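You operate a simulated robot arm through the tools that you are given. There is no shell and no other tool. Be economical: measure what you need, move in short steps, check, and stop when the job is done.

Carry out the task below with a simulated two-armed robot. There is one attempt and no reset: what you move stays moved.

JOB
Set the controls near the top of the green chest. At the end: the grey tin marked old from the top of the green chest is on the high shelf of the broom cupboard; the white cup marked clips is in the bottom of the basin; the orange tin from the top of the green chest is on the tin tier of the corner shelf; the dryer switch is switched on; the dryer tubes is set to down; the green card (marked "HILLS") from the top of the green chest is in the cards drawer; the dryer heat lever is set to warm; whatever was shut is shut again. Leave all else as you found it, and nothing knocked over (what rides in a drawer may roll over). The dryer tubes goes to its stop. The dryer heat lever goes to its stop.
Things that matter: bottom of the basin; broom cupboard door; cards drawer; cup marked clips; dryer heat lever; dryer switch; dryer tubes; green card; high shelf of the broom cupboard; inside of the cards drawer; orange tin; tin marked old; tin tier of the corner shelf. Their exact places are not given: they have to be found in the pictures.

The check looks at the end state, three seconds after you hand in, the way a careful person would. Anything else that was tipped, shoved, dropped, spilled or broken makes it a failure.

ROBOT AND FRAMES
Two 7-joint arms with two-finger parallel grippers on one trunk, on a base that drives. Base frame: it is fixed to the floor where the robot stands at the start and does not move with it; the origin is under the middle of the robot, x ahead of it, y to its left, z up. Readings come in m, rad, newtons and seconds.
The left shoulder is at the start at [0.07, 0.163, 1.27], the right one opposite. With the tool pointing down near the work surface each hand reaches from about 0.36 to 0.88 m from the robot's upright axis, wherever it stands, measured 20 degrees to its own side. Places, roughly: bottom of the basin [-0.6, 4.9, 0.7]; broom cupboard door [-2.5, 3.8, 1]; cards drawer [-2.6, 2.7, 0.7]; cup marked clips [0.5, 2, 1]; dryer heat lever [0.6, 0.1, 1]; dryer switch [0.6, 0, 0.9]; dryer tubes [0.6, -0.1, 1.1]; green card [0.5, 2, 0.75]; high shelf of the broom cupboard [-2.7, 3.8, 1.6]; inside of the cards drawer [-2.7, 2.7, 0.6]; orange tin [0.5, 2.25, 1]; tin marked old [0.5, 2.5, 1]; tin tier of the corner shelf (23x35 cm) [0.28, -1.12, 0.98]. Payload 3.43 kg a hand.
Tool frame (each hand has its own): the origin (TCP) lies between the finger pads and is the grasp point; the fingertips stand 0.034 m ahead of it; z points along the fingers, y is the line along which they close. The gripper opens to 0.128 m. The fingers are 0.024 m wide and 0.012 m thick; the gripper's body (0.048 by 0.13 m) begins 0.096 m behind the TCP.
Orientation is told as [roll, pitch, yaw] about the base's x, y, z axes, in that order, counted from this pose: with the fingers straight down and closing along the base's y, the tool's x points along the base's -x, its y along +y and its z along -z.

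CONTROLS
- The arms move only by the tool move_arm. It takes "left_motion", "right_motion" or both (then of equal length, played together; a hand with none holds still); each is a list of rows, each a list of 7 numbers: the shift along the tool's x, y, z in m, then the turn, a rotation vector about the tool's x, y, z in rad, then the opening, from 0 (shut) to 1 (fully open). In form: [[tx, ty, tz, ax, ay, az, hand], ...]. A call has 1 to 10 rows; each row is the pose to reach, as a shift and turn from the pose commanded when the call began, along the tool's axes at that moment. Each row takes 0.2 s and may step no farther than 0.05 m and 0.15 rad from the row before; otherwise, or with a gripper value out of range, the whole call is refused. A pose out of reach is approached as far as the arm can. The call stops where the force on the tool passes 40 N (or 10 N more than at its start, if that is more) or the arm is blocked; 0.2 s more then pass. Each finger travels about 0.153 m/s and halts on what it meets, pressing with about 33 N; the grip force reading is that of the motor and also rises with nothing between the fingers. The clock runs only during rows and for 0.2 s after the last one: add rows that repeat a pose to give the fingers time. The reply holds the time, the measured pose of the TCP, the force on the tool along the base axes, the opening and the grip force, in the units named above and with some noise, with the torque about the TCP (base axes, N m) and any sound that the robot's microphone picked up.
- Cameras (640 x 400 px; columns grow to the right, rows downward): "scene" is now at [0.1286, -0.0511, 1.5147]; the picture's right is [-0.54, -0.84, 0.00], its down [-0.34, 0.22, -0.92] and it looks along [0.77, -0.50, -0.40] (base axes); focal length 214 px, centre (320, 200). "left" rides on the left gripper at [0.076, 0.011, -0.16] in its tool frame; the picture's right is [-0.15, 0.99, 0.00], its down [-0.88, -0.13, -0.46] and it looks along [-0.45, -0.07, 0.89] (tool axes); focal length 234 px, centre (320, 200). "right" rides on the right gripper at [0.076, -0.011, -0.16] in its tool frame; the picture's right is [0.15, 0.99, 0.00], its down [-0.88, 0.13, -0.46] and it looks along [-0.45, 0.07, 0.89] (tool axes); focal length 234 px, centre (320, 200).
- snapshot(camera): a new picture of that camera. It takes no simulated time.
- raise_lower(by): slides the trunk up (or, below 0, down) by that many m; the arms and the scene camera ride with it, the base frame stays. It gives what a move gives, with no picture.
- roll_base(legs): drives the robot by 1 to 6 legs, each [ahead, left, turn to the left] in m, m and rad, along the robot's own axes; the way and the turn of a leg run together, so that a leg with both is an arc; at most 1.5 m and 3.142 rad a leg. The arms and the cameras ride along, it lands a little off, and it stops where it bumps. It gives what a move gives.
- head_to(pan, tilt): turns the head with the scene camera to pan (to the left, within 1.501 rad either way) and tilt (down, from -0.506 to 1.204), counted from straight ahead of the robot. It gives what a move gives.
- measure_at(camera, pixels): for up to 12 pixels [column, row] of the newest picture of that camera ("zoom" is the newest enlarged one), the place [x, y, z] in the base frame of the surface seen there, good to about 0.003 m. It takes no simulated time.
- zoom(camera, box): a new picture of the part [left, top, right, bottom] of that camera's present view, enlarged. It takes no simulated time.
- hand_in(): hands the job in; it is judged then, once.

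Keep the steps short. Do not move on a guess: measure, check each grasp and each placing, and mend mistakes. In all there are 145 turns and 182 pictures (those below and enlarged ones count). Leave the grippers open and the arms clear of the work at the hand-in unless told otherwise, and finish with a single line.

The tools are called after "Request:" as name(argument=value, ...) on one line, values as JSON. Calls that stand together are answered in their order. move_arm: Moves the arms, as the interface text tells. Its arguments: {"type":"object","properties":{"left_motion":{"type":"array"},"right_motion":{"type":"array"}},"required":[]} The other tools are called the same way: raise_lower (by) slides the trunk up or down; roll_base (legs) drives the base; head_to (pan, tilt) turns the head that bears the scene camera; snapshot (camera) takes a picture; measure_at (camera, pixels) gives the place of the surface under pixels of a picture; zoom (camera, box) takes an enlarged picture of a part of a camera's view; hand_in () hands the job in.

At the start:

```text
clock: 0.0
left_ee_pos: [0.5212, 0.0275, 1.4662]
left_tool_rot: [0.001, 0.0, 0.003]
left_ft_force: [0.1, 0.7, -0.1]
left_moment: [0.0, -0.01, 0.0]
left_gripper_width: 0.1281
left_finger_force: 0.0
right_ee_pos: [0.4173, -0.3119, 1.4148]
right_tool_rot: [0.0, 0.001, -0.001]
right_ft_force: [-1.1, 0.9, 0.0]
right_moment: [0.02, -0.01, -0.02]
right_gripper_width: 0.1281
right_finger_force: 0.1
trunk travel left (down, up): [-0.75, 0.19]
robot x, y, heading: [0.0007, 0.0026, -0.001]
head pan, tilt: [-0.574, 0.415]
```

scene: 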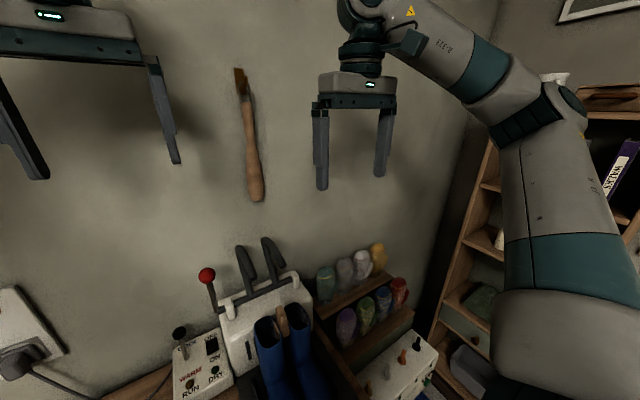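
right: 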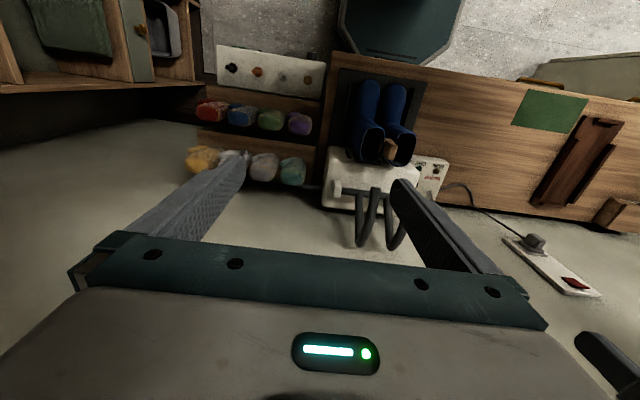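
left: 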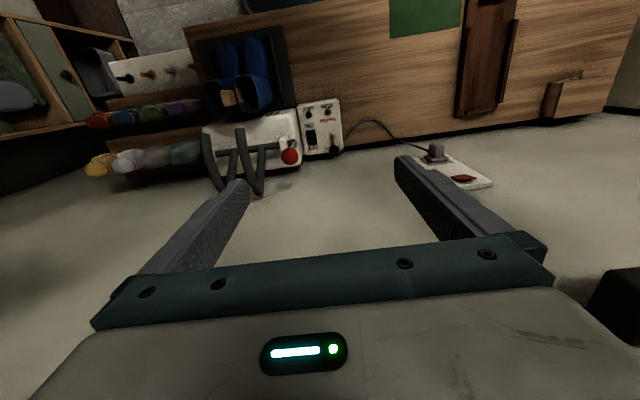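

I see the boot dryer with its control box low in the scene picture. I point the head at it for a better look.

Request:
head_to(pan=0.0, tilt=0.75)

Request:
snapshot(camera="scene")

```text
clock: 1.0
left_ee_pos: [0.5212, 0.0279, 1.4679]
left_tool_rot: [-0.001, 0.0, 0.002]
left_ft_force: [-0.1, -0.4, -0.2]
left_moment: [-0.01, -0.02, -0.01]
left_gripper_width: 0.1279
left_finger_force: 0.1
right_ee_pos: [0.4195, -0.3129, 1.4141]
right_tool_rot: [0.001, 0.0, 0.001]
right_ft_force: [-0.6, -0.7, 0.5]
right_moment: [0.0, 0.0, -0.02]
right_gripper_width: 0.1279
right_finger_force: 0.0
trunk travel left (down, up): [-0.75, 0.19]
robot x, y, heading: [0.0007, 0.0013, 0.004]
head pan, tilt: [0.0, 0.75]
```

```text
178 pictures are left
```

scene: 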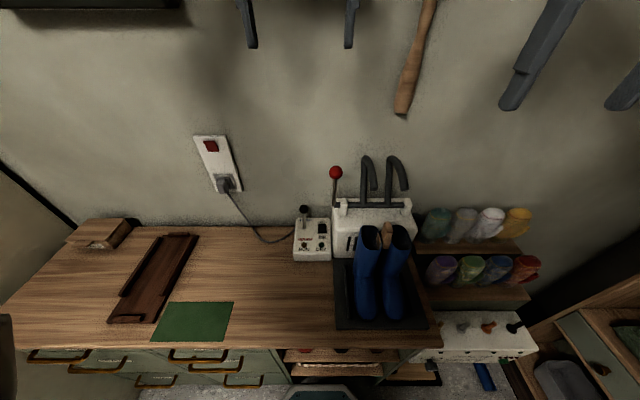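

The dryer control box is at about (312,240), tubes with red-knobbed lever at (336,175). I zoom in.

Request:
zoom(camera="scene", box=[270, 140, 430, 270])

Request:
zoom(camera="left", box=[180, 80, 360, 200])

Request:
zoom(camera="scene", box=[280, 195, 350, 270])

```text
3.08 times, centred on (350, 205) of scene
```

zoom: 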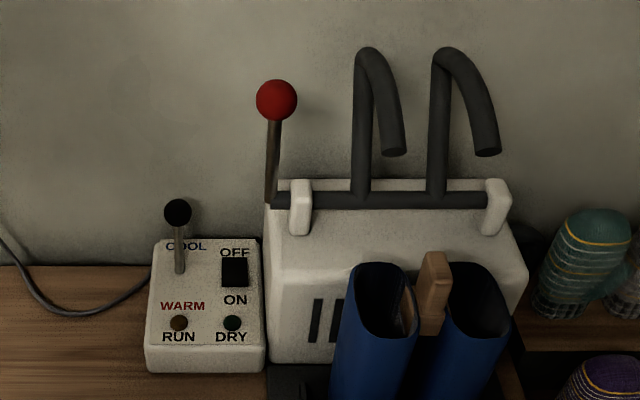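

```text
3.33 times, centred on (270, 140) of left
```

zoom: 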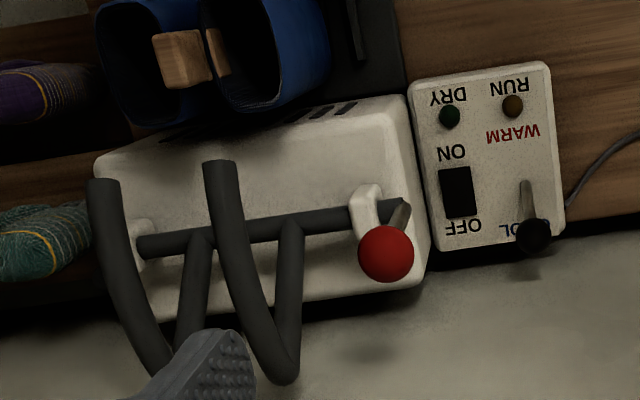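

```text
5.33 times, centred on (315, 232) of scene
```

zoom: 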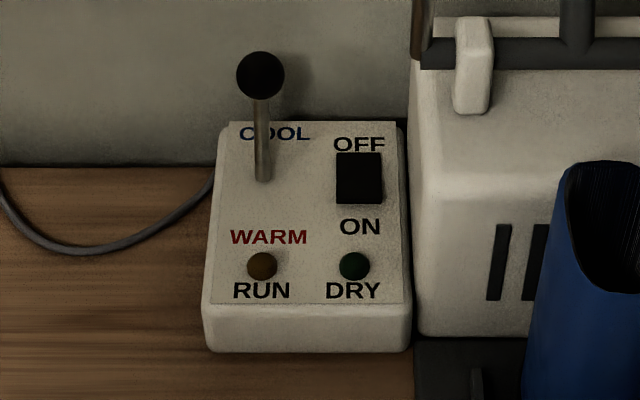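

Heat lever stands at COOL (away); switch at OFF; tubes up. I measure lever knob, rocker, labels and red knob.

Request:
measure_at(camera="zoom", pixels=[[260, 76], [262, 175], [359, 160], [359, 178], [359, 195], [250, 270], [380, 270], [300, 200], [230, 345], [318, 250]])

Request:
measure_at(camera="scene", pixels=[[336, 172], [336, 190], [334, 200], [343, 206], [375, 205], [367, 162], [391, 162], [372, 230], [397, 235], [371, 182], [404, 186], [388, 320]])

```text
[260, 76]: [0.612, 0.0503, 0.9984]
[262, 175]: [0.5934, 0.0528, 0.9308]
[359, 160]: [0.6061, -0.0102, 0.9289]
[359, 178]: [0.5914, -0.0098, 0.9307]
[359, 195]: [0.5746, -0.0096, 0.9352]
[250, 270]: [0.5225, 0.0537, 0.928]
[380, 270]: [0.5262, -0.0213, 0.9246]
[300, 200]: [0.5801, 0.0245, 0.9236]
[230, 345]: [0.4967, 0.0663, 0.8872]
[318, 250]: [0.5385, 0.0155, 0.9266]
```

```text
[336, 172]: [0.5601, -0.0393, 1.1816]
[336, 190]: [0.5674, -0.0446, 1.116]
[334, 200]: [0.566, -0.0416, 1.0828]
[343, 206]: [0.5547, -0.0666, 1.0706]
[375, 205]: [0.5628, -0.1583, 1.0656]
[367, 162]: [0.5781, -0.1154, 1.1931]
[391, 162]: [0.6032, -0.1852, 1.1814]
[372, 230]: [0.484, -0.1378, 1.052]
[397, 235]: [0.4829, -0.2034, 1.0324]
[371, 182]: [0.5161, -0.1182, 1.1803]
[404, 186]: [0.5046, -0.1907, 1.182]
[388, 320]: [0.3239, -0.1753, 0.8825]
```

Next: half-close the left hand and bring it above the heat lever knob (knob about 0.615, 0.051, 1.00), stopping 12 cm above. I check wall distance at the same time.

Request:
measure_at(camera="scene", pixels=[[300, 150], [312, 190], [280, 200]])

Request:
move_arm(left_motion=[[-0.02, 0.01, 0.03, 0, 0, 0, 0.55], [-0.04, 0.02, 0.07, 0, 0, 0, 0.55], [-0.06, 0.025, 0.11, 0, 0, 0, 0.55], [-0.08, 0.025, 0.15, 0, 0, 0, 0.55], [-0.094, 0.025, 0.2, 0, 0, 0, 0.55], [-0.094, 0.025, 0.25, 0, 0, 0, 0.55], [-0.094, 0.025, 0.3, 0, 0, 0, 0.55], [-0.094, 0.025, 0.35, 0, 0, 0, 0.55]])

Request:
zoom(camera="scene", box=[240, 120, 440, 260])

```text
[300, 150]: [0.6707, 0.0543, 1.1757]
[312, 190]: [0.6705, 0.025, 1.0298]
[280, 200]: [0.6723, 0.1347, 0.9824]
```

```text
refused: row 5 steps farther than a row can; nothing moved
```

```text
2.86 times, centred on (340, 190) of scene
```

zoom: 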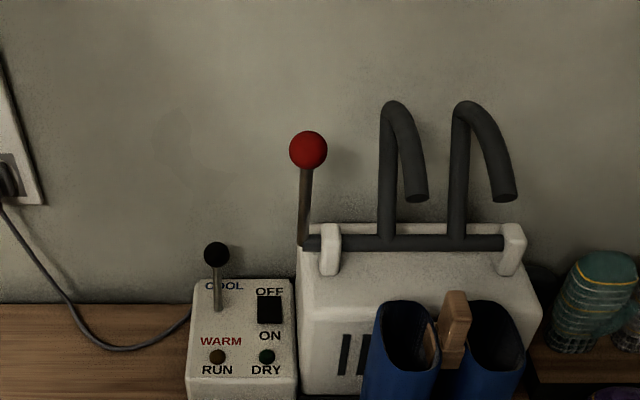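

Wall is at x=0.67, leaving 3 cm behind the hand. I resend with steps under 5 cm.

Request:
move_arm(left_motion=[[-0.02, 0.01, 0.03, 0, 0, 0, 0.55], [-0.04, 0.02, 0.07, 0, 0, 0, 0.55], [-0.06, 0.025, 0.11, 0, 0, 0, 0.55], [-0.08, 0.025, 0.15, 0, 0, 0, 0.55], [-0.092, 0.025, 0.19, 0, 0, 0, 0.55], [-0.092, 0.025, 0.235, 0, 0, 0, 0.55], [-0.092, 0.025, 0.28, 0, 0, 0, 0.55], [-0.092, 0.025, 0.32, 0, 0, 0, 0.55], [-0.092, 0.025, 0.35, 0, 0, 0, 0.55]])

Request:
snapshot(camera="left")

Request:
zoom(camera="scene", box=[240, 120, 440, 260])

```text
clock: 3.0
left_ee_pos: [0.615, 0.0538, 1.1171]
left_tool_rot: [0.001, -0.001, 0.001]
left_ft_force: [-0.1, 0.5, -0.7]
left_moment: [-0.03, 0.0, -0.03]
left_gripper_width: 0.0704
left_finger_force: 0.0
right_ee_pos: [0.4177, -0.3115, 1.4141]
right_tool_rot: [0.001, 0.0, 0.001]
right_ft_force: [-0.3, -0.2, -0.5]
right_moment: [0.0, 0.04, 0.03]
right_gripper_width: 0.1283
right_finger_force: 0.1
trunk travel left (down, up): [-0.75, 0.19]
robot x, y, heading: [-0.0007, 0.0009, -0.003]
head pan, tilt: [0.0, 0.75]
```

```text
173 pictures are left
```

left: 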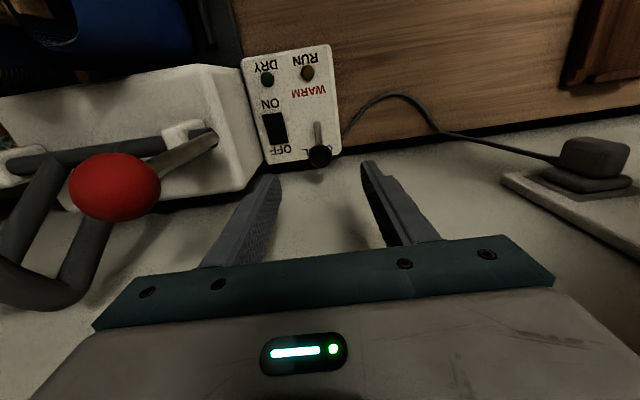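

```text
2.86 times, centred on (340, 190) of scene
```

zoom: 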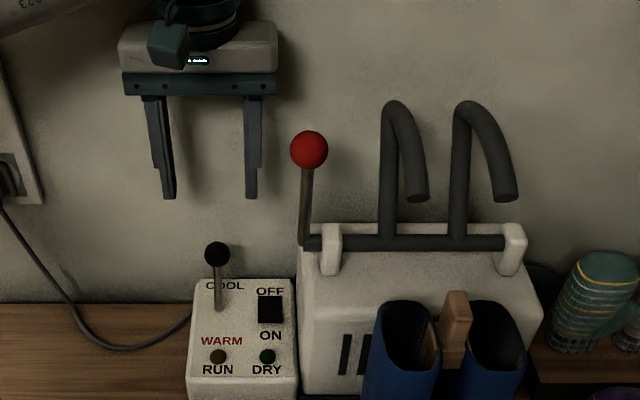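

Aligned. I lower 12 cm over the knob and close on it.

Request:
move_arm(left_motion=[[0, 0, 0.04, 0, 0, 0, 0.55], [-0.002, -0.002, 0.08, 0, 0, 0, 0.55], [-0.004, -0.003, 0.12, 0, 0, 0, 0.55], [-0.004, -0.003, 0.12, 0, 0, 0, 0.1], [-0.004, -0.003, 0.12, 0, 0, 0, 0.1], [-0.004, -0.003, 0.12, 0, 0, 0, 0.1]])

Request:
zoom(camera="scene", box=[240, 120, 440, 260])

```text
clock: 4.4
left_ee_pos: [0.6167, 0.0519, 0.9958]
left_tool_rot: [-0.001, 0.001, 0.0]
left_ft_force: [-0.4, 7.8, -1.9]
left_moment: [0.14, -0.14, 0.09]
left_gripper_width: 0.0286
left_finger_force: 45.3
right_ee_pos: [0.4185, -0.3107, 1.4145]
right_tool_rot: [0.001, 0.0, 0.0]
right_ft_force: [1.0, -1.0, -0.1]
right_moment: [-0.05, 0.0, -0.01]
right_gripper_width: 0.128
right_finger_force: 0.1
trunk travel left (down, up): [-0.75, 0.19]
robot x, y, heading: [0.0006, -0.0002, 0.0]
head pan, tilt: [0.0, 0.75]
```

```text
2.86 times, centred on (340, 190) of scene
```

zoom: 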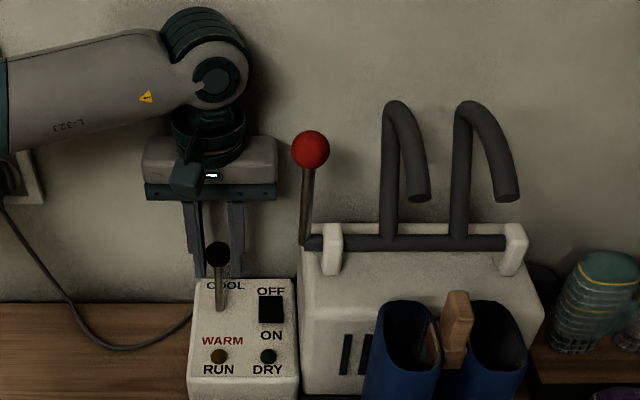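

The grip holds the knob (width 0.029). I pull toward WARM in small steps along a slight arc until the stop.

Request:
move_arm(left_motion=[[0.012, 0, -0.003, 0, 0, 0, 0.1], [0.025, 0, -0.004, 0, 0, 0, 0.1], [0.038, 0, -0.003, 0, 0, 0, 0.1], [0.05, 0, 0.001, 0, 0, 0, 0.1], [0.058, 0, 0.004, 0, 0, 0, 0.1], [0.066, 0, 0.008, 0, 0, 0, 0.1], [0.074, 0, 0.013, 0, 0, 0, 0.1]])

Request:
zoom(camera="scene", box=[240, 120, 440, 260])

```text
clock: 6.0
left_ee_pos: [0.5432, 0.0483, 0.9847]
left_tool_rot: [0.0, 0.001, 0.002]
left_ft_force: [0.2, -0.5, 0.7]
left_moment: [0.01, -0.01, -0.04]
left_gripper_width: 0.0125
left_finger_force: 0.0
right_ee_pos: [0.4178, -0.3126, 1.4143]
right_tool_rot: [-0.001, 0.0, -0.001]
right_ft_force: [1.0, -0.7, 0.0]
right_moment: [0.02, 0.01, -0.03]
right_gripper_width: 0.1283
right_finger_force: 0.0
trunk travel left (down, up): [-0.75, 0.19]
robot x, y, heading: [0.0007, -0.0004, -0.004]
head pan, tilt: [0.0, 0.75]
```

```text
2.86 times, centred on (340, 190) of scene
```

zoom: 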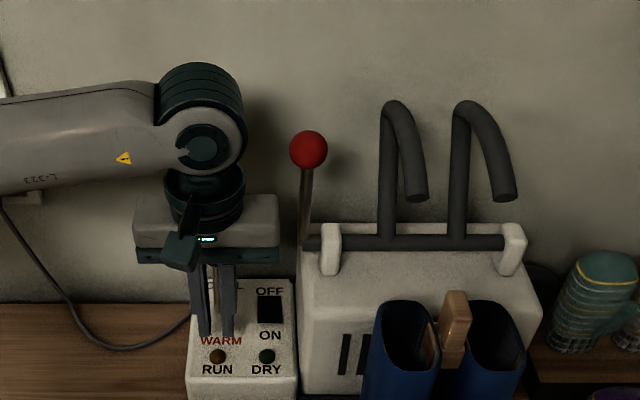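

The fingers slid off the knob (width 0.0125). I open a little, rise and look where the lever is.

Request:
move_arm(left_motion=[[0, 0, 0, 0, 0, 0, 0.5], [0, 0, -0.03, 0, 0, 0, 0.5], [0, 0, -0.07, 0, 0, 0, 0.5], [0, 0, -0.12, 0, 0, 0, 0.5], [0, 0, -0.16, 0, 0, 0, 0.5]])

Request:
zoom(camera="scene", box=[280, 190, 360, 270])

```text
clock: 7.2
left_ee_pos: [0.5435, 0.0503, 1.1456]
left_tool_rot: [0.002, -0.002, 0.002]
left_ft_force: [-1.0, 0.1, -0.4]
left_moment: [-0.01, -0.06, -0.02]
left_gripper_width: 0.0641
left_finger_force: 0.1
right_ee_pos: [0.4173, -0.3121, 1.415]
right_tool_rot: [0.002, -0.002, -0.001]
right_ft_force: [-0.2, 0.2, 0.1]
right_moment: [-0.02, -0.01, 0.03]
right_gripper_width: 0.128
right_finger_force: 0.1
trunk travel left (down, up): [-0.75, 0.19]
robot x, y, heading: [-0.0019, 0.0035, -0.001]
head pan, tilt: [0.0, 0.75]
```

```text
5.00 times, centred on (320, 230) of scene
```

zoom: 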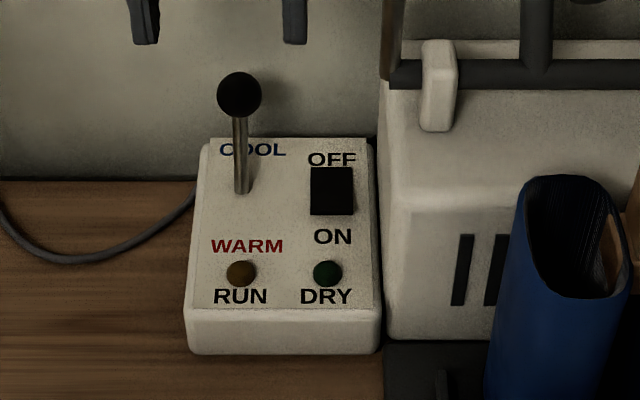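

The lever still stands at COOL. Instead I'll turn the hand 90° so one finger goes behind the knob, and push with that finger. First the turn, at height.

Request:
move_arm(left_motion=[[0, 0, 0, 0, 0, 0.15, 0.6], [0, 0, 0, 0, 0, 0.3, 0.7], [0, 0, 0, 0, 0, 0.45, 0.78], [0, 0, 0, 0, 0, 0.6, 0.78], [0, 0, 0, 0, 0, 0.75, 0.78], [0, 0, 0, 0, 0, 0.9, 0.78], [0, 0, 0, 0, 0, 1.05, 0.78], [0, 0, 0, 0, 0, 1.2, 0.78], [0, 0, 0, 0, 0, 1.35, 0.78], [0, 0, 0, 0, 0, 1.5, 0.78]])

Request:
zoom(camera="scene", box=[240, 120, 440, 260])

```text
clock: 9.4
left_ee_pos: [0.5436, 0.0507, 1.145]
left_tool_rot: [0.0, 0.0, -1.35]
left_ft_force: [-0.4, 0.0, -0.2]
left_moment: [-0.01, 0.0, 0.0]
left_gripper_width: 0.0997
left_finger_force: 0.1
left hand out of reach, approached as far as the arm can: row 10
right_ee_pos: [0.4169, -0.3121, 1.4146]
right_tool_rot: [0.001, -0.001, -0.001]
right_ft_force: [-0.5, -0.9, 0.1]
right_moment: [0.02, 0.04, -0.02]
right_gripper_width: 0.128
right_finger_force: 0.2
trunk travel left (down, up): [-0.75, 0.19]
robot x, y, heading: [-0.0004, 0.0003, -0.001]
head pan, tilt: [0.0, 0.75]
```

```text
2.86 times, centred on (340, 190) of scene
```

zoom: 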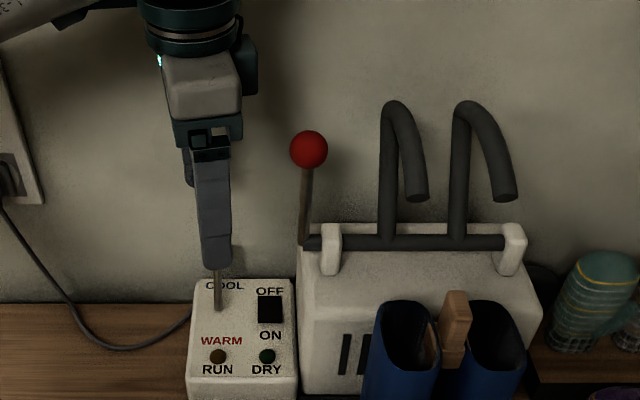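

Turn reached -1.35 rad, enough. I shift so the far finger is behind the knob (near the wall, 1.4 cm clear), then descend to knob height.

Request:
move_arm(left_motion=[[-0.01, 0.02, 0, 0, 0, 0, 0.87], [-0.02, 0.041, 0, 0, 0, 0, 0.87], [-0.02, 0.041, 0.04, 0, 0, 0, 0.87], [-0.02, 0.041, 0.08, 0, 0, 0, 0.87], [-0.02, 0.041, 0.12, 0, 0, 0, 0.87], [-0.02, 0.041, 0.153, 0, 0, 0, 0.87]])

Request:
zoom(camera="scene", box=[260, 170, 360, 260])

```text
clock: 10.8
left_ee_pos: [0.5433, 0.0504, 1.145]
left_tool_rot: [0.001, 0.0, -1.348]
left_ft_force: [0.1, 0.6, -0.8]
left_moment: [0.01, 0.02, 0.04]
left_gripper_width: 0.1113
left_finger_force: 0.1
left hand out of reach, approached as far as the arm can: row 1, 2, 3, 4, 5, 6
right_ee_pos: [0.4174, -0.3125, 1.4159]
right_tool_rot: [0.0, 0.001, 0.0]
right_ft_force: [0.2, -0.9, -0.7]
right_moment: [0.04, 0.02, -0.01]
right_gripper_width: 0.1282
right_finger_force: 0.1
trunk travel left (down, up): [-0.75, 0.19]
robot x, y, heading: [-0.0015, -0.0012, 0.001]
head pan, tilt: [0.0, 0.75]
```

```text
4.44 times, centred on (310, 215) of scene
```

zoom: 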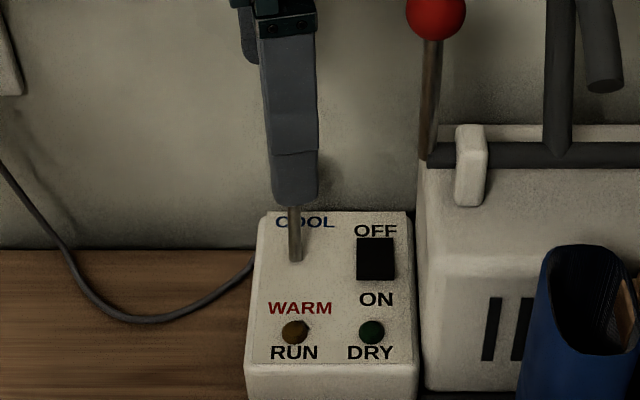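

The turn at the joint limit blocks the move. I back off the turn by 0.25 rad and see.

Request:
move_arm(left_motion=[[0, 0, 0, 0, 0, -0.12, 0.87], [0, 0, 0, 0, 0, -0.25, 0.87]])

```text
clock: 11.4
left_ee_pos: [0.5422, 0.0503, 1.1444]
left_tool_rot: [0.0, -0.001, -1.096]
left_ft_force: [0.0, 0.1, -0.9]
left_moment: [0.02, 0.0, -0.02]
left_gripper_width: 0.1112
left_finger_force: 0.1
right_ee_pos: [0.4175, -0.313, 1.4163]
right_tool_rot: [0.001, 0.0, 0.0]
right_ft_force: [1.2, 0.4, -0.6]
right_moment: [-0.01, -0.03, 0.01]
right_gripper_width: 0.1279
right_finger_force: 0.1
trunk travel left (down, up): [-0.75, 0.19]
robot x, y, heading: [-0.0022, 0.0026, 0.0]
head pan, tilt: [0.0, 0.75]
```

Yaw is -1.10 now and free. Recomputed shift: tool x -0.034, tool y +0.031, then down 15 cm.

Request:
move_arm(left_motion=[[-0.017, 0.015, 0, 0, 0, 0, 0.87], [-0.034, 0.031, 0, 0, 0, 0, 0.87], [-0.034, 0.031, 0.04, 0, 0, 0, 0.87], [-0.034, 0.031, 0.08, 0, 0, 0, 0.87], [-0.034, 0.031, 0.12, 0, 0, 0, 0.87], [-0.034, 0.031, 0.153, 0, 0, 0, 0.87]])

Request:
zoom(camera="scene", box=[260, 170, 360, 260])

Request:
snapshot(camera="left")

```text
clock: 12.8
left_ee_pos: [0.5839, 0.0346, 0.9902]
left_tool_rot: [-0.003, 0.0, -1.099]
left_ft_force: [1.3, 1.5, 0.1]
left_moment: [0.01, 0.01, 0.03]
left_gripper_width: 0.1126
left_finger_force: 0.2
right_ee_pos: [0.4185, -0.3115, 1.4146]
right_tool_rot: [-0.001, 0.003, 0.0]
right_ft_force: [-0.4, 0.3, 0.8]
right_moment: [-0.03, 0.03, -0.02]
right_gripper_width: 0.128
right_finger_force: 0.0
trunk travel left (down, up): [-0.75, 0.19]
robot x, y, heading: [0.0032, 0.0031, -0.0]
head pan, tilt: [0.0, 0.75]
```

```text
4.44 times, centred on (310, 215) of scene
```

zoom: 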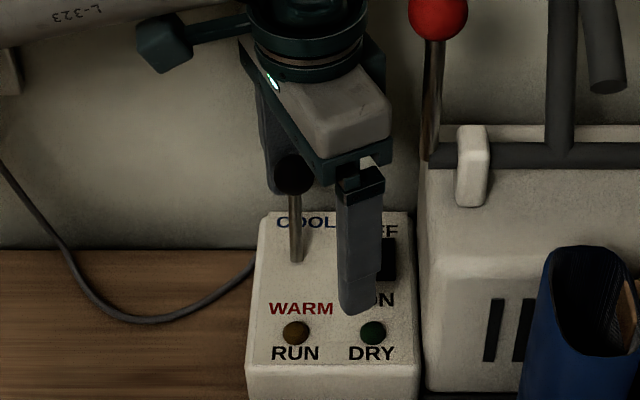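

```text
165 pictures are left
```

left: 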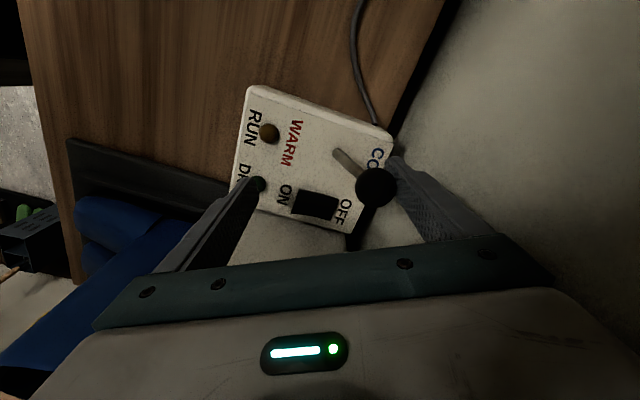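

The far finger is behind the knob. I pull straight toward the robot (base -x) in 1 cm steps until the stop is felt.

Request:
move_arm(left_motion=[[0.0045, -0.009, 0, 0, 0, 0, 0.87], [0.009, -0.018, 0, 0, 0, 0, 0.87], [0.0136, -0.0267, 0, 0, 0, 0, 0.87], [0.018, -0.0356, 0, 0, 0, 0, 0.87], [0.0227, -0.0445, 0, 0, 0, 0, 0.87], [0.0272, -0.0535, 0, 0, 0, 0, 0.87], [0.03, -0.058, 0, 0, 0, 0, 0.87], [0.032, -0.0624, 0, 0, 0, 0, 0.87], [0.034, -0.067, 0, 0, 0, 0, 0.87]])

Request:
zoom(camera="scene", box=[260, 170, 360, 260])

Request:
snapshot(camera="left")

```text
clock: 14.8
left_ee_pos: [0.517, 0.0343, 0.9914]
left_tool_rot: [0.006, -0.005, -1.097]
left_ft_force: [34.4, 3.6, 14.3]
left_moment: [0.41, -2.0, -0.42]
left_gripper_width: 0.1281
left_finger_force: 14.8
right_ee_pos: [0.4223, -0.312, 1.414]
right_tool_rot: [-0.001, 0.004, 0.0]
right_ft_force: [-0.7, 0.7, -0.2]
right_moment: [-0.01, 0.01, -0.01]
right_gripper_width: 0.1282
right_finger_force: 0.0
trunk travel left (down, up): [-0.75, 0.19]
robot x, y, heading: [-0.0018, 0.0025, -0.003]
head pan, tilt: [0.0, 0.75]
```

```text
4.44 times, centred on (310, 215) of scene
```

zoom: 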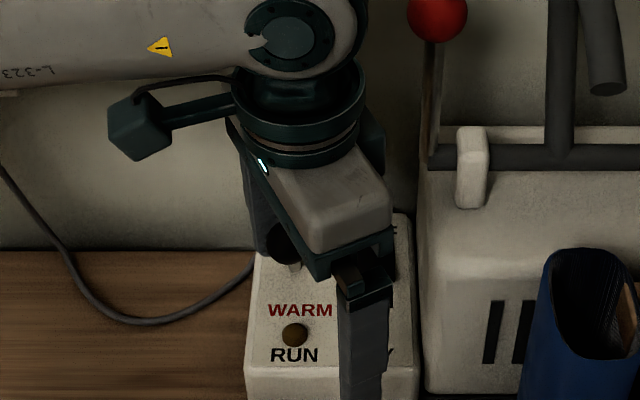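

```text
163 pictures are left
```

left: 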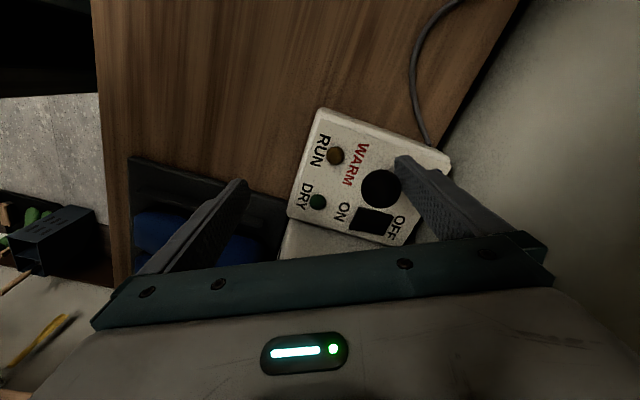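

34 N, at the stop. I back off 2 cm, rise, and look.

Request:
move_arm(left_motion=[[-0.007, 0.013, 0, 0, 0, 0, 1], [-0.011, 0.022, 0, 0, 0, 0, 1], [-0.011, 0.022, -0.04, 0, 0, 0, 1], [-0.011, 0.022, -0.08, 0, 0, 0, 1], [-0.011, 0.022, -0.13, 0, 0, 0, 1], [-0.0, 0.0, -0.16, 0, 0, 0, 1]])

Request:
zoom(camera="scene", box=[260, 170, 360, 260])

```text
clock: 16.2
left_ee_pos: [0.5083, 0.0354, 1.1535]
left_tool_rot: [0.0, -0.001, -1.1]
left_ft_force: [-0.2, 0.3, 0.8]
left_moment: [-0.02, -0.01, -0.03]
left_gripper_width: 0.128
left_finger_force: 0.1
right_ee_pos: [0.4155, -0.312, 1.4153]
right_tool_rot: [-0.001, -0.004, 0.0]
right_ft_force: [-0.7, -0.1, 0.0]
right_moment: [-0.02, -0.05, -0.01]
right_gripper_width: 0.128
right_finger_force: 0.1
trunk travel left (down, up): [-0.75, 0.19]
robot x, y, heading: [0.0022, 0.0034, 0.001]
head pan, tilt: [0.0, 0.75]
```

```text
4.44 times, centred on (310, 215) of scene
```

zoom: 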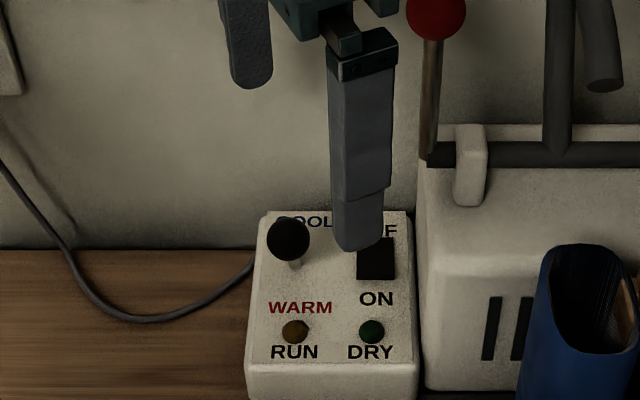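

Heat lever is at WARM. Next the switch: the red lever stands close, so I'll use closed fingers leaning forward. First turn the hand back to yaw 0 and close it, moving 3 cm toward the robot.

Request:
move_arm(left_motion=[[0.007, -0.013, 0, 0, 0, -0.14, 0.6], [0.0136, -0.0267, 0, 0, 0, -0.28, 0.3], [0.0136, -0.0267, 0, 0, 0, -0.42, 0], [0.0136, -0.0267, 0, 0, 0, -0.56, 0], [0.0136, -0.0267, 0, 0, 0, -0.7, 0], [0.0136, -0.0267, 0, 0, 0, -0.84, 0], [0.0136, -0.0267, 0, 0, 0, -0.98, 0], [0.0136, -0.0267, 0, 0, 0, -1.1, 0]])

Request:
zoom(camera="scene", box=[260, 170, 360, 260])

```text
clock: 18.0
left_ee_pos: [0.4795, 0.0342, 1.1505]
left_tool_rot: [0.0, -0.001, 0.004]
left_ft_force: [1.2, 0.0, 0.4]
left_moment: [0.05, 0.0, 0.0]
left_gripper_width: 0.0002
left_finger_force: 33.3
right_ee_pos: [0.4167, -0.3116, 1.4152]
right_tool_rot: [0.0, 0.0, -0.002]
right_ft_force: [-0.8, 0.6, 0.2]
right_moment: [-0.02, 0.01, -0.03]
right_gripper_width: 0.1276
right_finger_force: 0.0
trunk travel left (down, up): [-0.75, 0.19]
robot x, y, heading: [-0.0018, 0.0046, 0.004]
head pan, tilt: [0.0, 0.75]
```

```text
4.44 times, centred on (310, 215) of scene
```

zoom: 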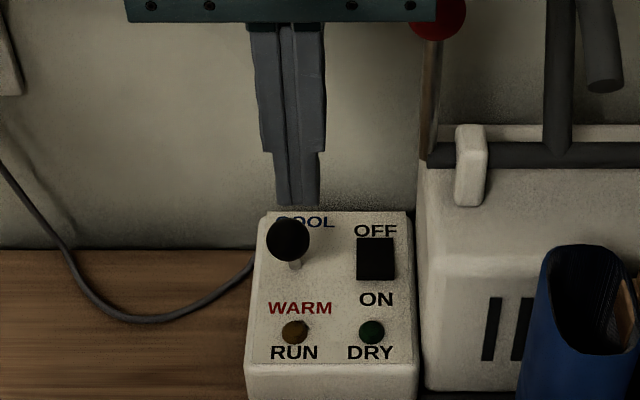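

Now lean the hand forward (pitch -0.6), move over the ON end of the switch with about 4 cm of height left; also measuring rocker and knob.

Request:
measure_at(camera="zoom", pixels=[[376, 244], [376, 260], [376, 276], [289, 240], [355, 260], [395, 260]])

Request:
move_arm(left_motion=[[0, -0.02, 0, 0, -0.15, 0, 0], [0, -0.044, 0, 0, -0.3, 0, 0], [0, -0.044, 0.03, 0, -0.45, 0, 0], [-0.03, -0.044, 0.065, 0, -0.6, 0, 0], [-0.06, -0.044, 0.1, 0, -0.6, 0, 0], [-0.0855, -0.044, 0.14, 0, -0.6, 0, 0]])

Request:
zoom(camera="scene", box=[260, 170, 360, 260])

Request:
snapshot(camera="left")

```text
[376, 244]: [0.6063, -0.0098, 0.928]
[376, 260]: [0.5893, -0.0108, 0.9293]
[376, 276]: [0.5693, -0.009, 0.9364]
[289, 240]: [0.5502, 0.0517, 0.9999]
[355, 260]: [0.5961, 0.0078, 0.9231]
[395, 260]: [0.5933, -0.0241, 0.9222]
```

```text
clock: 19.4
left_ee_pos: [0.5647, -0.0078, 1.0084]
left_tool_rot: [0.0, -0.6, 0.002]
left_ft_force: [0.7, -0.1, -0.2]
left_moment: [0.0, 0.01, 0.02]
left_gripper_width: 0.0001
left_finger_force: 33.2
right_ee_pos: [0.4193, -0.311, 1.4144]
right_tool_rot: [-0.001, 0.001, -0.001]
right_ft_force: [0.8, -0.3, -0.2]
right_moment: [0.03, 0.02, 0.0]
right_gripper_width: 0.1279
right_finger_force: 0.0
trunk travel left (down, up): [-0.75, 0.19]
robot x, y, heading: [0.0004, -0.002, 0.0]
head pan, tilt: [0.0, 0.75]
```

```text
4.44 times, centred on (310, 215) of scene
```

zoom: 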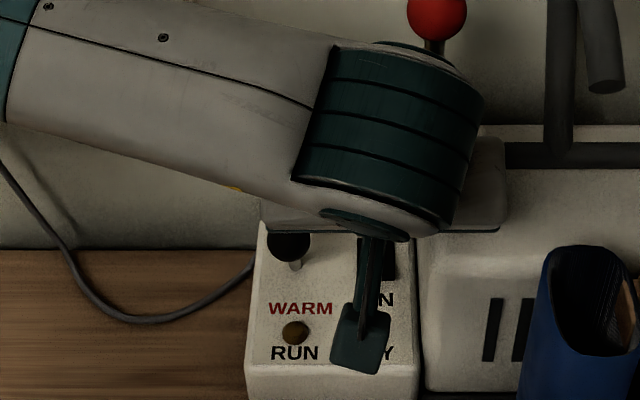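

```text
159 pictures are left
```

left: 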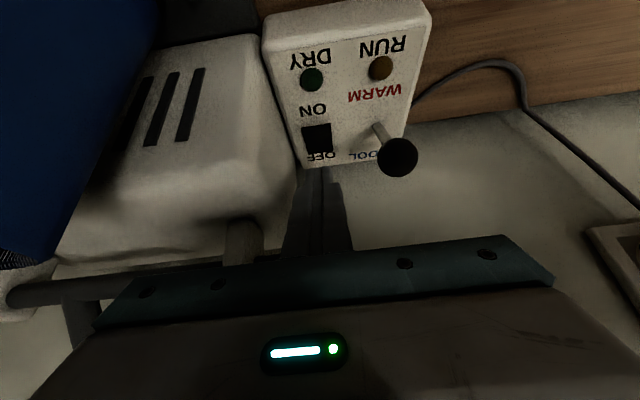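

Tip corner is now above the ON end (x 0.574). I press straight down in small steps.

Request:
move_arm(left_motion=[[0.0113, 0, 0.0165, 0, 0, 0, 0], [0.0187, 0, 0.0272, 0, 0, 0, 0], [0.0215, 0, 0.0313, 0, 0, 0, 0], [0.0243, 0, 0.0355, 0, 0, 0, 0], [0.0271, 0, 0.0396, 0, 0, 0, 0], [0.0288, 0, 0.042, 0, 0, 0, 0]])

Request:
snapshot(camera="left")

```text
clock: 20.8
left_ee_pos: [0.564, -0.0095, 0.9638]
left_tool_rot: [-0.005, -0.608, 0.004]
left_ft_force: [0.8, 2.3, 20.8]
left_moment: [0.06, -0.23, -0.06]
left_gripper_width: 0.0
left_finger_force: 33.0
right_ee_pos: [0.4152, -0.3117, 1.4169]
right_tool_rot: [0.0, -0.001, -0.001]
right_ft_force: [-0.4, 0.0, -0.3]
right_moment: [-0.04, 0.02, -0.02]
right_gripper_width: 0.128
right_finger_force: 0.0
trunk travel left (down, up): [-0.75, 0.19]
robot x, y, heading: [-0.0006, 0.0002, -0.0]
head pan, tilt: [0.0, 0.75]
```

```text
158 pictures are left
```

left: 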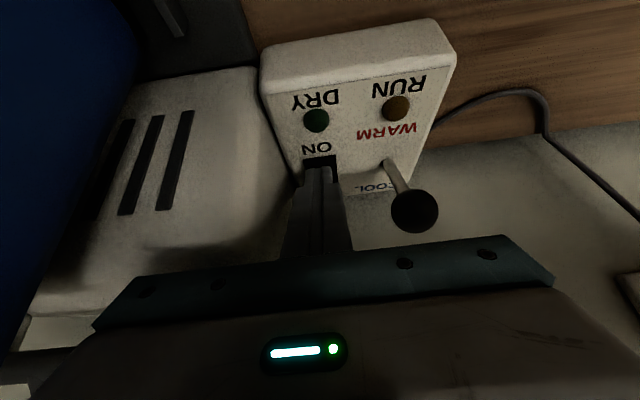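

About 21 N pressed. I lift and check whether the rocker flipped.

Request:
move_arm(left_motion=[[-0.02, 0, -0.03, 0, 0, 0, 0], [-0.01, 0, -0.075, 0, 0, 0, 0], [0.01, 0, -0.12, 0, 0, 0, 0]])

Request:
zoom(camera="scene", box=[280, 200, 350, 260])

Request:
snapshot(camera="left")

```text
clock: 21.6
left_ee_pos: [0.4881, -0.009, 1.0551]
left_tool_rot: [-0.001, -0.6, 0.001]
left_ft_force: [-0.5, 0.8, -0.2]
left_moment: [-0.02, 0.02, 0.0]
left_gripper_width: 0.0001
left_finger_force: 32.9
right_ee_pos: [0.4181, -0.3124, 1.4136]
right_tool_rot: [0.001, -0.002, 0.0]
right_ft_force: [-0.4, -0.5, 0.2]
right_moment: [0.01, -0.01, 0.04]
right_gripper_width: 0.128
right_finger_force: 0.0
trunk travel left (down, up): [-0.75, 0.19]
robot x, y, heading: [-0.0031, -0.0021, -0.003]
head pan, tilt: [0.0, 0.75]
```

```text
6.67 times, centred on (315, 230) of scene
```

zoom: 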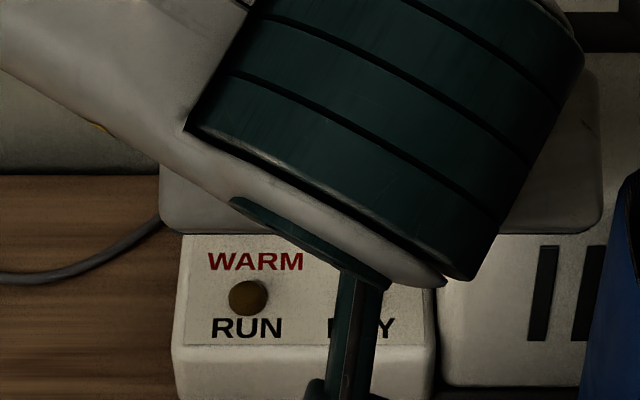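

```text
156 pictures are left
```

left: 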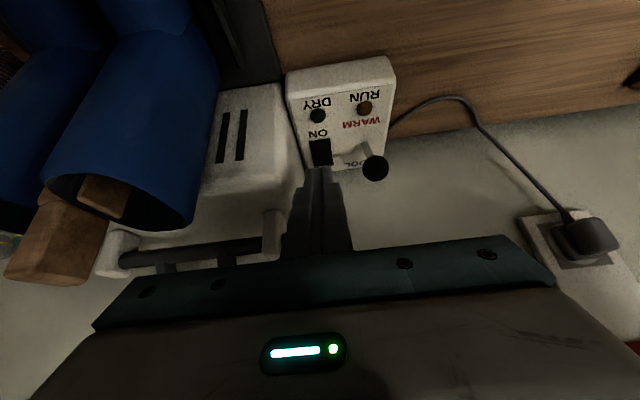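

I move the left hand up and left to see the switch from the scene camera.

Request:
move_arm(left_motion=[[-0.028, 0.03, -0.041, 0, 0, 0, 0], [-0.05, 0.07, -0.06, 0, 0.1, 0, 0], [-0.06, 0.11, -0.08, 0, 0.25, 0, 0], [-0.06, 0.15, -0.1, 0, 0.4, 0, 0], [-0.06, 0.18, -0.12, 0, 0.5, 0, 0]])

Request:
zoom(camera="scene", box=[280, 200, 350, 260])

Request:
measure_at(camera="zoom", pixels=[[410, 130], [410, 165], [410, 190]])

```text
refused: row 1 steps farther than a row can; nothing moved
```

```text
6.67 times, centred on (315, 230) of scene
```

zoom: 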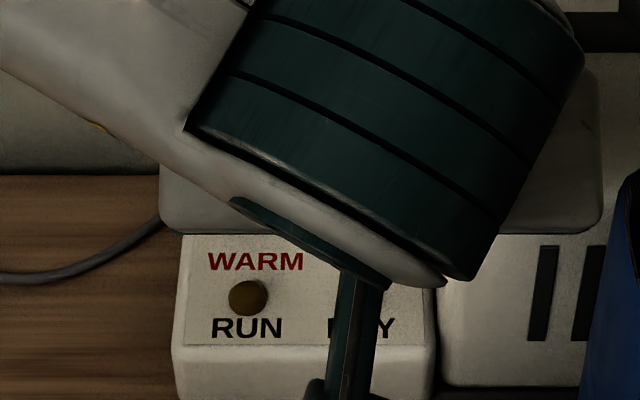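

```text
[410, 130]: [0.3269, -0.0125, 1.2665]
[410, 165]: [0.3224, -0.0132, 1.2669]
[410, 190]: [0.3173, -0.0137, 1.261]
```

Steps were too long; I resend with smaller ones.

Request:
move_arm(left_motion=[[-0.02, 0.02, -0.03, 0, 0.1, 0, 0], [-0.035, 0.05, -0.055, 0, 0.2, 0, 0], [-0.05, 0.085, -0.075, 0, 0.3, 0, 0], [-0.06, 0.125, -0.09, 0, 0.4, 0, 0], [-0.06, 0.165, -0.105, 0, 0.5, 0, 0], [-0.06, 0.19, -0.12, 0, 0.6, 0, 0]])

Request:
zoom(camera="scene", box=[280, 200, 350, 260])

Request:
measure_at(camera="zoom", pixels=[[410, 130], [410, 165], [410, 190]])

```text
clock: 23.0
left_ee_pos: [0.4688, 0.1805, 1.1866]
left_tool_rot: [-0.001, 0.002, -0.003]
left_ft_force: [-0.4, 0.3, 0.2]
left_moment: [0.04, 0.02, 0.03]
left_gripper_width: 0.0001
left_finger_force: 32.7
right_ee_pos: [0.4181, -0.3114, 1.4143]
right_tool_rot: [0.0, 0.0, -0.002]
right_ft_force: [0.2, -0.9, 0.4]
right_moment: [-0.02, 0.01, 0.02]
right_gripper_width: 0.1279
right_finger_force: 0.0
trunk travel left (down, up): [-0.75, 0.19]
robot x, y, heading: [0.0016, 0.0026, 0.001]
head pan, tilt: [0.0, 0.75]
```

```text
6.67 times, centred on (315, 230) of scene
```

zoom: 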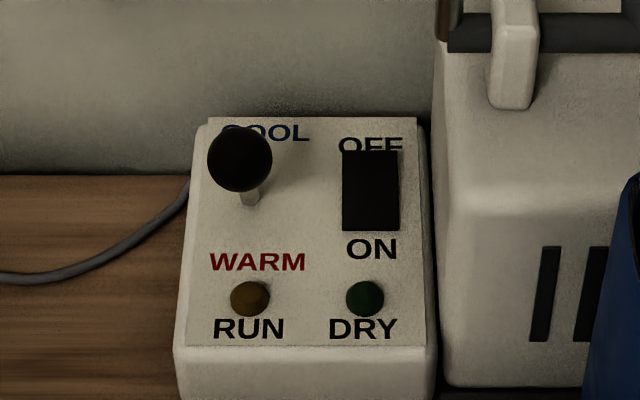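

```text
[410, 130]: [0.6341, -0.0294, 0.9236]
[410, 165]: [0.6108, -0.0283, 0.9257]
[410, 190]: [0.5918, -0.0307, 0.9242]
```

Request:
measure_at(camera="zoom", pixels=[[370, 155], [370, 165], [370, 180], [370, 195], [370, 210], [370, 222], [370, 228], [240, 150]])

```text
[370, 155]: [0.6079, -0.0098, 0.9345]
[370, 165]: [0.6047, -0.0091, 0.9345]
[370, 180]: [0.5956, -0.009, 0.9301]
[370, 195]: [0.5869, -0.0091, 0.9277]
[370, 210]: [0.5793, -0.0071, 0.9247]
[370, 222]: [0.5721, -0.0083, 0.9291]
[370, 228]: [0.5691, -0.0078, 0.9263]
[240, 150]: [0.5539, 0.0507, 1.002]
```

The rocker flipped: ON end is now low (0.926), OFF end high (0.9345). Next the tubes' red lever: I go up and over with closed fingers to a place behind the red knob, still above it.

Request:
move_arm(left_motion=[[0, 0, -0.05, 0, 0, 0, 0], [0, 0, -0.1, 0, 0, 0, 0], [-0.02, -0.035, -0.115, 0, 0, 0, 0], [-0.045, -0.075, -0.115, 0, 0, 0, 0], [-0.07, -0.115, -0.115, 0, 0, 0, 0], [-0.095, -0.155, -0.115, 0, 0, 0, 0], [-0.12, -0.195, -0.115, 0, 0, 0, 0], [-0.146, -0.22, -0.115, 0, 0, 0, 0]])

Request:
snapshot(camera="scene")

Request:
snapshot(camera="left")

```text
clock: 24.8
left_ee_pos: [0.6163, -0.0412, 1.3002]
left_tool_rot: [-0.001, 0.001, 0.003]
left_ft_force: [0.0, -0.2, 0.2]
left_moment: [0.03, -0.03, -0.01]
left_gripper_width: 0.0
left_finger_force: 32.7
right_ee_pos: [0.4167, -0.3126, 1.4137]
right_tool_rot: [0.002, 0.0, -0.001]
right_ft_force: [0.2, -0.1, -0.2]
right_moment: [0.05, -0.05, 0.01]
right_gripper_width: 0.1281
right_finger_force: 0.0
trunk travel left (down, up): [-0.75, 0.19]
robot x, y, heading: [0.001, -0.0014, -0.004]
head pan, tilt: [0.0, 0.75]
```

```text
153 pictures are left
```

scene: 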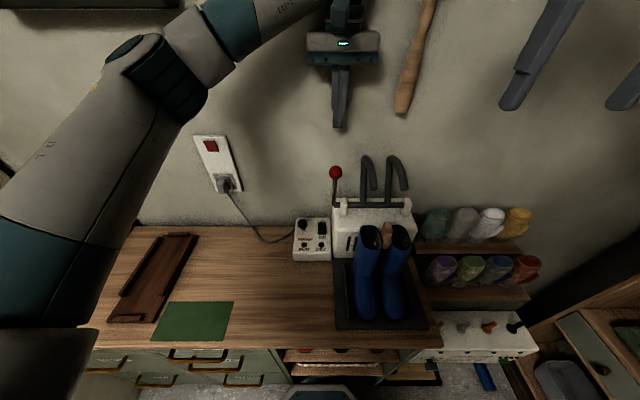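

```text
152 pictures are left
```

left: 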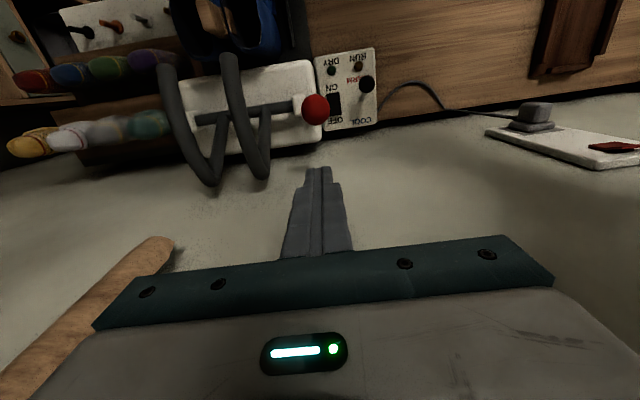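

I lower behind the knob and push it toward the robot.

Request:
move_arm(left_motion=[[0, 0, 0.045, 0, 0, 0, 0], [0, 0, 0.09, 0, 0, 0, 0], [0, 0, 0.13, 0, 0, 0, 0], [0.02, 0, 0.13, 0, 0, 0, 0], [0.04, 0, 0.13, 0, 0, 0, 0], [0.06, 0, 0.13, 0, 0, 0, 0], [0.08, 0, 0.13, 0, 0, 0, 0], [0.1, 0, 0.135, 0, 0, 0, 0], [0.12, 0, 0.14, 0, 0, 0, 0], [0.135, 0, 0.145, 0, 0, 0, 0]])

Request:
zoom(camera="scene", box=[240, 110, 440, 250])

Request:
snapshot(camera="left")

```text
clock: 27.0
left_ee_pos: [0.4799, -0.0402, 1.1574]
left_tool_rot: [-0.002, 0.001, 0.0]
left_ft_force: [-0.2, 0.5, -0.2]
left_moment: [-0.03, 0.01, 0.0]
left_gripper_width: 0.0001
left_finger_force: 33.1
right_ee_pos: [0.4167, -0.3124, 1.4143]
right_tool_rot: [0.0, -0.002, 0.0]
right_ft_force: [0.4, -1.0, 0.2]
right_moment: [0.04, -0.03, -0.02]
right_gripper_width: 0.1277
right_finger_force: 0.1
trunk travel left (down, up): [-0.75, 0.19]
robot x, y, heading: [0.0013, -0.0038, -0.004]
head pan, tilt: [0.0, 0.75]
```

```text
2.86 times, centred on (340, 180) of scene
```

zoom: 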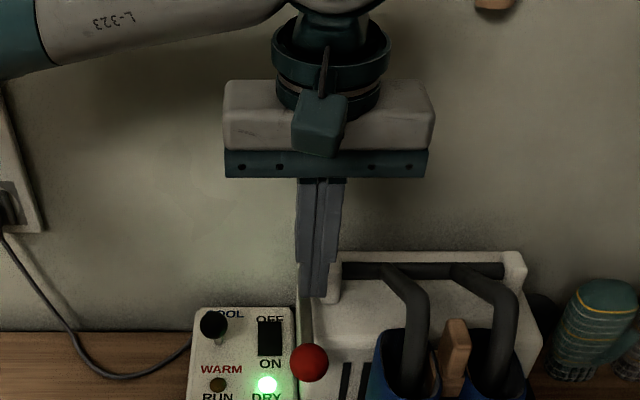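

```text
150 pictures are left
```

left: 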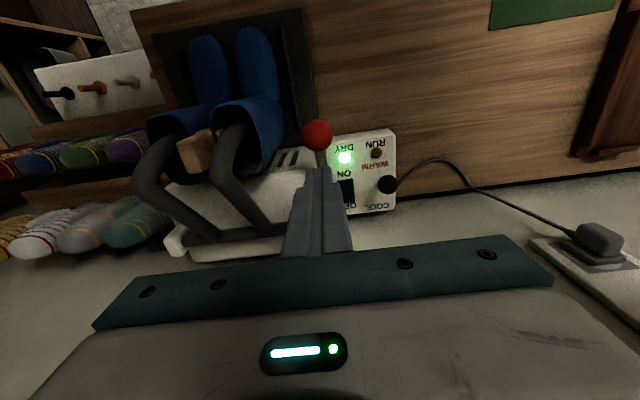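

The lever went over, the tubes are in the boots and the DRY light is on. I measure the knob to press it to its stop.

Request:
measure_at(camera="zoom", pixels=[[309, 352], [309, 362], [304, 330], [405, 285], [410, 345]])

```text
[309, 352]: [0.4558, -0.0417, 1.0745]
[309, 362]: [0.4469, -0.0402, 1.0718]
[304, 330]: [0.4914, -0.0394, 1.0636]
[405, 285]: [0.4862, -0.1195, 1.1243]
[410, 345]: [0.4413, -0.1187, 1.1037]
```

Knob is at about (0.447, -0.04), top 1.076. I move over it and press down gently to confirm the stop.

Request:
move_arm(left_motion=[[0.033, 0, 0, 0, 0, 0, 0], [0.033, 0, 0.035, 0, 0, 0, 0], [0.033, 0, 0.045, 0, 0, 0, 0], [0.033, 0, 0.05, 0, 0, 0, 0], [0.033, 0, 0.055, 0, 0, 0, 0], [0.033, 0, 0.06, 0, 0, 0, 0], [0.033, 0, 0.065, 0, 0, 0, 0]])

```text
clock: 28.2
left_ee_pos: [0.4475, -0.0416, 1.1102]
left_tool_rot: [-0.008, -0.012, 0.004]
left_ft_force: [-6.3, 3.7, 18.5]
left_moment: [0.17, 0.05, -0.03]
left_gripper_width: 0.0
left_finger_force: 33.3
right_ee_pos: [0.4155, -0.3115, 1.4158]
right_tool_rot: [0.0, -0.001, 0.001]
right_ft_force: [0.5, -0.5, -0.1]
right_moment: [0.01, 0.02, 0.0]
right_gripper_width: 0.1279
right_finger_force: 0.0
trunk travel left (down, up): [-0.75, 0.19]
robot x, y, heading: [-0.0001, 0.0003, 0.006]
head pan, tilt: [0.0, 0.75]
stopped in row 5 (left hand): the force on the tool passed its limit (the readings are from after the stop); the commanded pose is now the measured one
```

The lever is hard on its stop. I lift the left hand to a travel height and look left with the head.

Request:
move_arm(left_motion=[[0, 0, -0.04, 0, 0, 0, 0], [0, 0.03, -0.08, 0, 0, 0, 0.3], [0, 0.07, -0.11, 0, 0, 0, 0.6], [0, 0.11, -0.14, 0, 0, 0, 1], [0, 0.15, -0.17, 0, 0, 0, 1], [0.01, 0.19, -0.2, 0, 0, 0, 1], [0.02, 0.22, -0.235, 0, 0, 0, 1], [0.03, 0.24, -0.275, 0, 0, 0, 1], [0.03, 0.25, -0.315, 0, 0, 0, 1]])

Request:
zoom(camera="scene", box=[240, 130, 440, 270])

Request:
head_to(pan=1.3, tilt=0.4)

Request:
snapshot(camera="scene")

```text
refused: row 6 steps farther than a row can; nothing moved
```

```text
2.86 times, centred on (340, 200) of scene
```

zoom: 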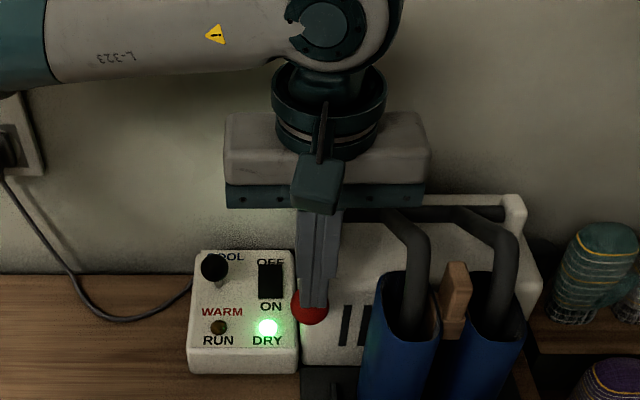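

```text
clock: 29.6
left_ee_pos: [0.448, -0.0401, 1.1098]
left_tool_rot: [-0.009, -0.014, 0.002]
left_ft_force: [0.3, 2.1, 38.0]
left_moment: [0.11, -0.38, -0.24]
left_gripper_width: 0.0
left_finger_force: 33.2
right_ee_pos: [0.415, -0.3106, 1.4161]
right_tool_rot: [0.0, 0.0, 0.001]
right_ft_force: [-0.6, 0.5, -0.4]
right_moment: [0.01, -0.01, -0.01]
right_gripper_width: 0.128
right_finger_force: 0.0
trunk travel left (down, up): [-0.75, 0.19]
robot x, y, heading: [-0.0035, 0.0002, -0.004]
head pan, tilt: [1.3, 0.4]
```

```text
148 pictures are left
```

scene: 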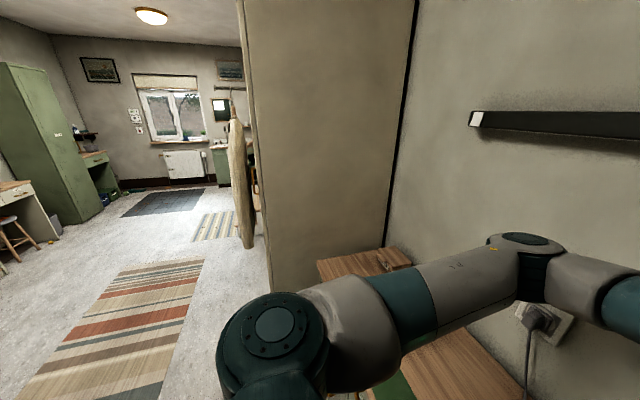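

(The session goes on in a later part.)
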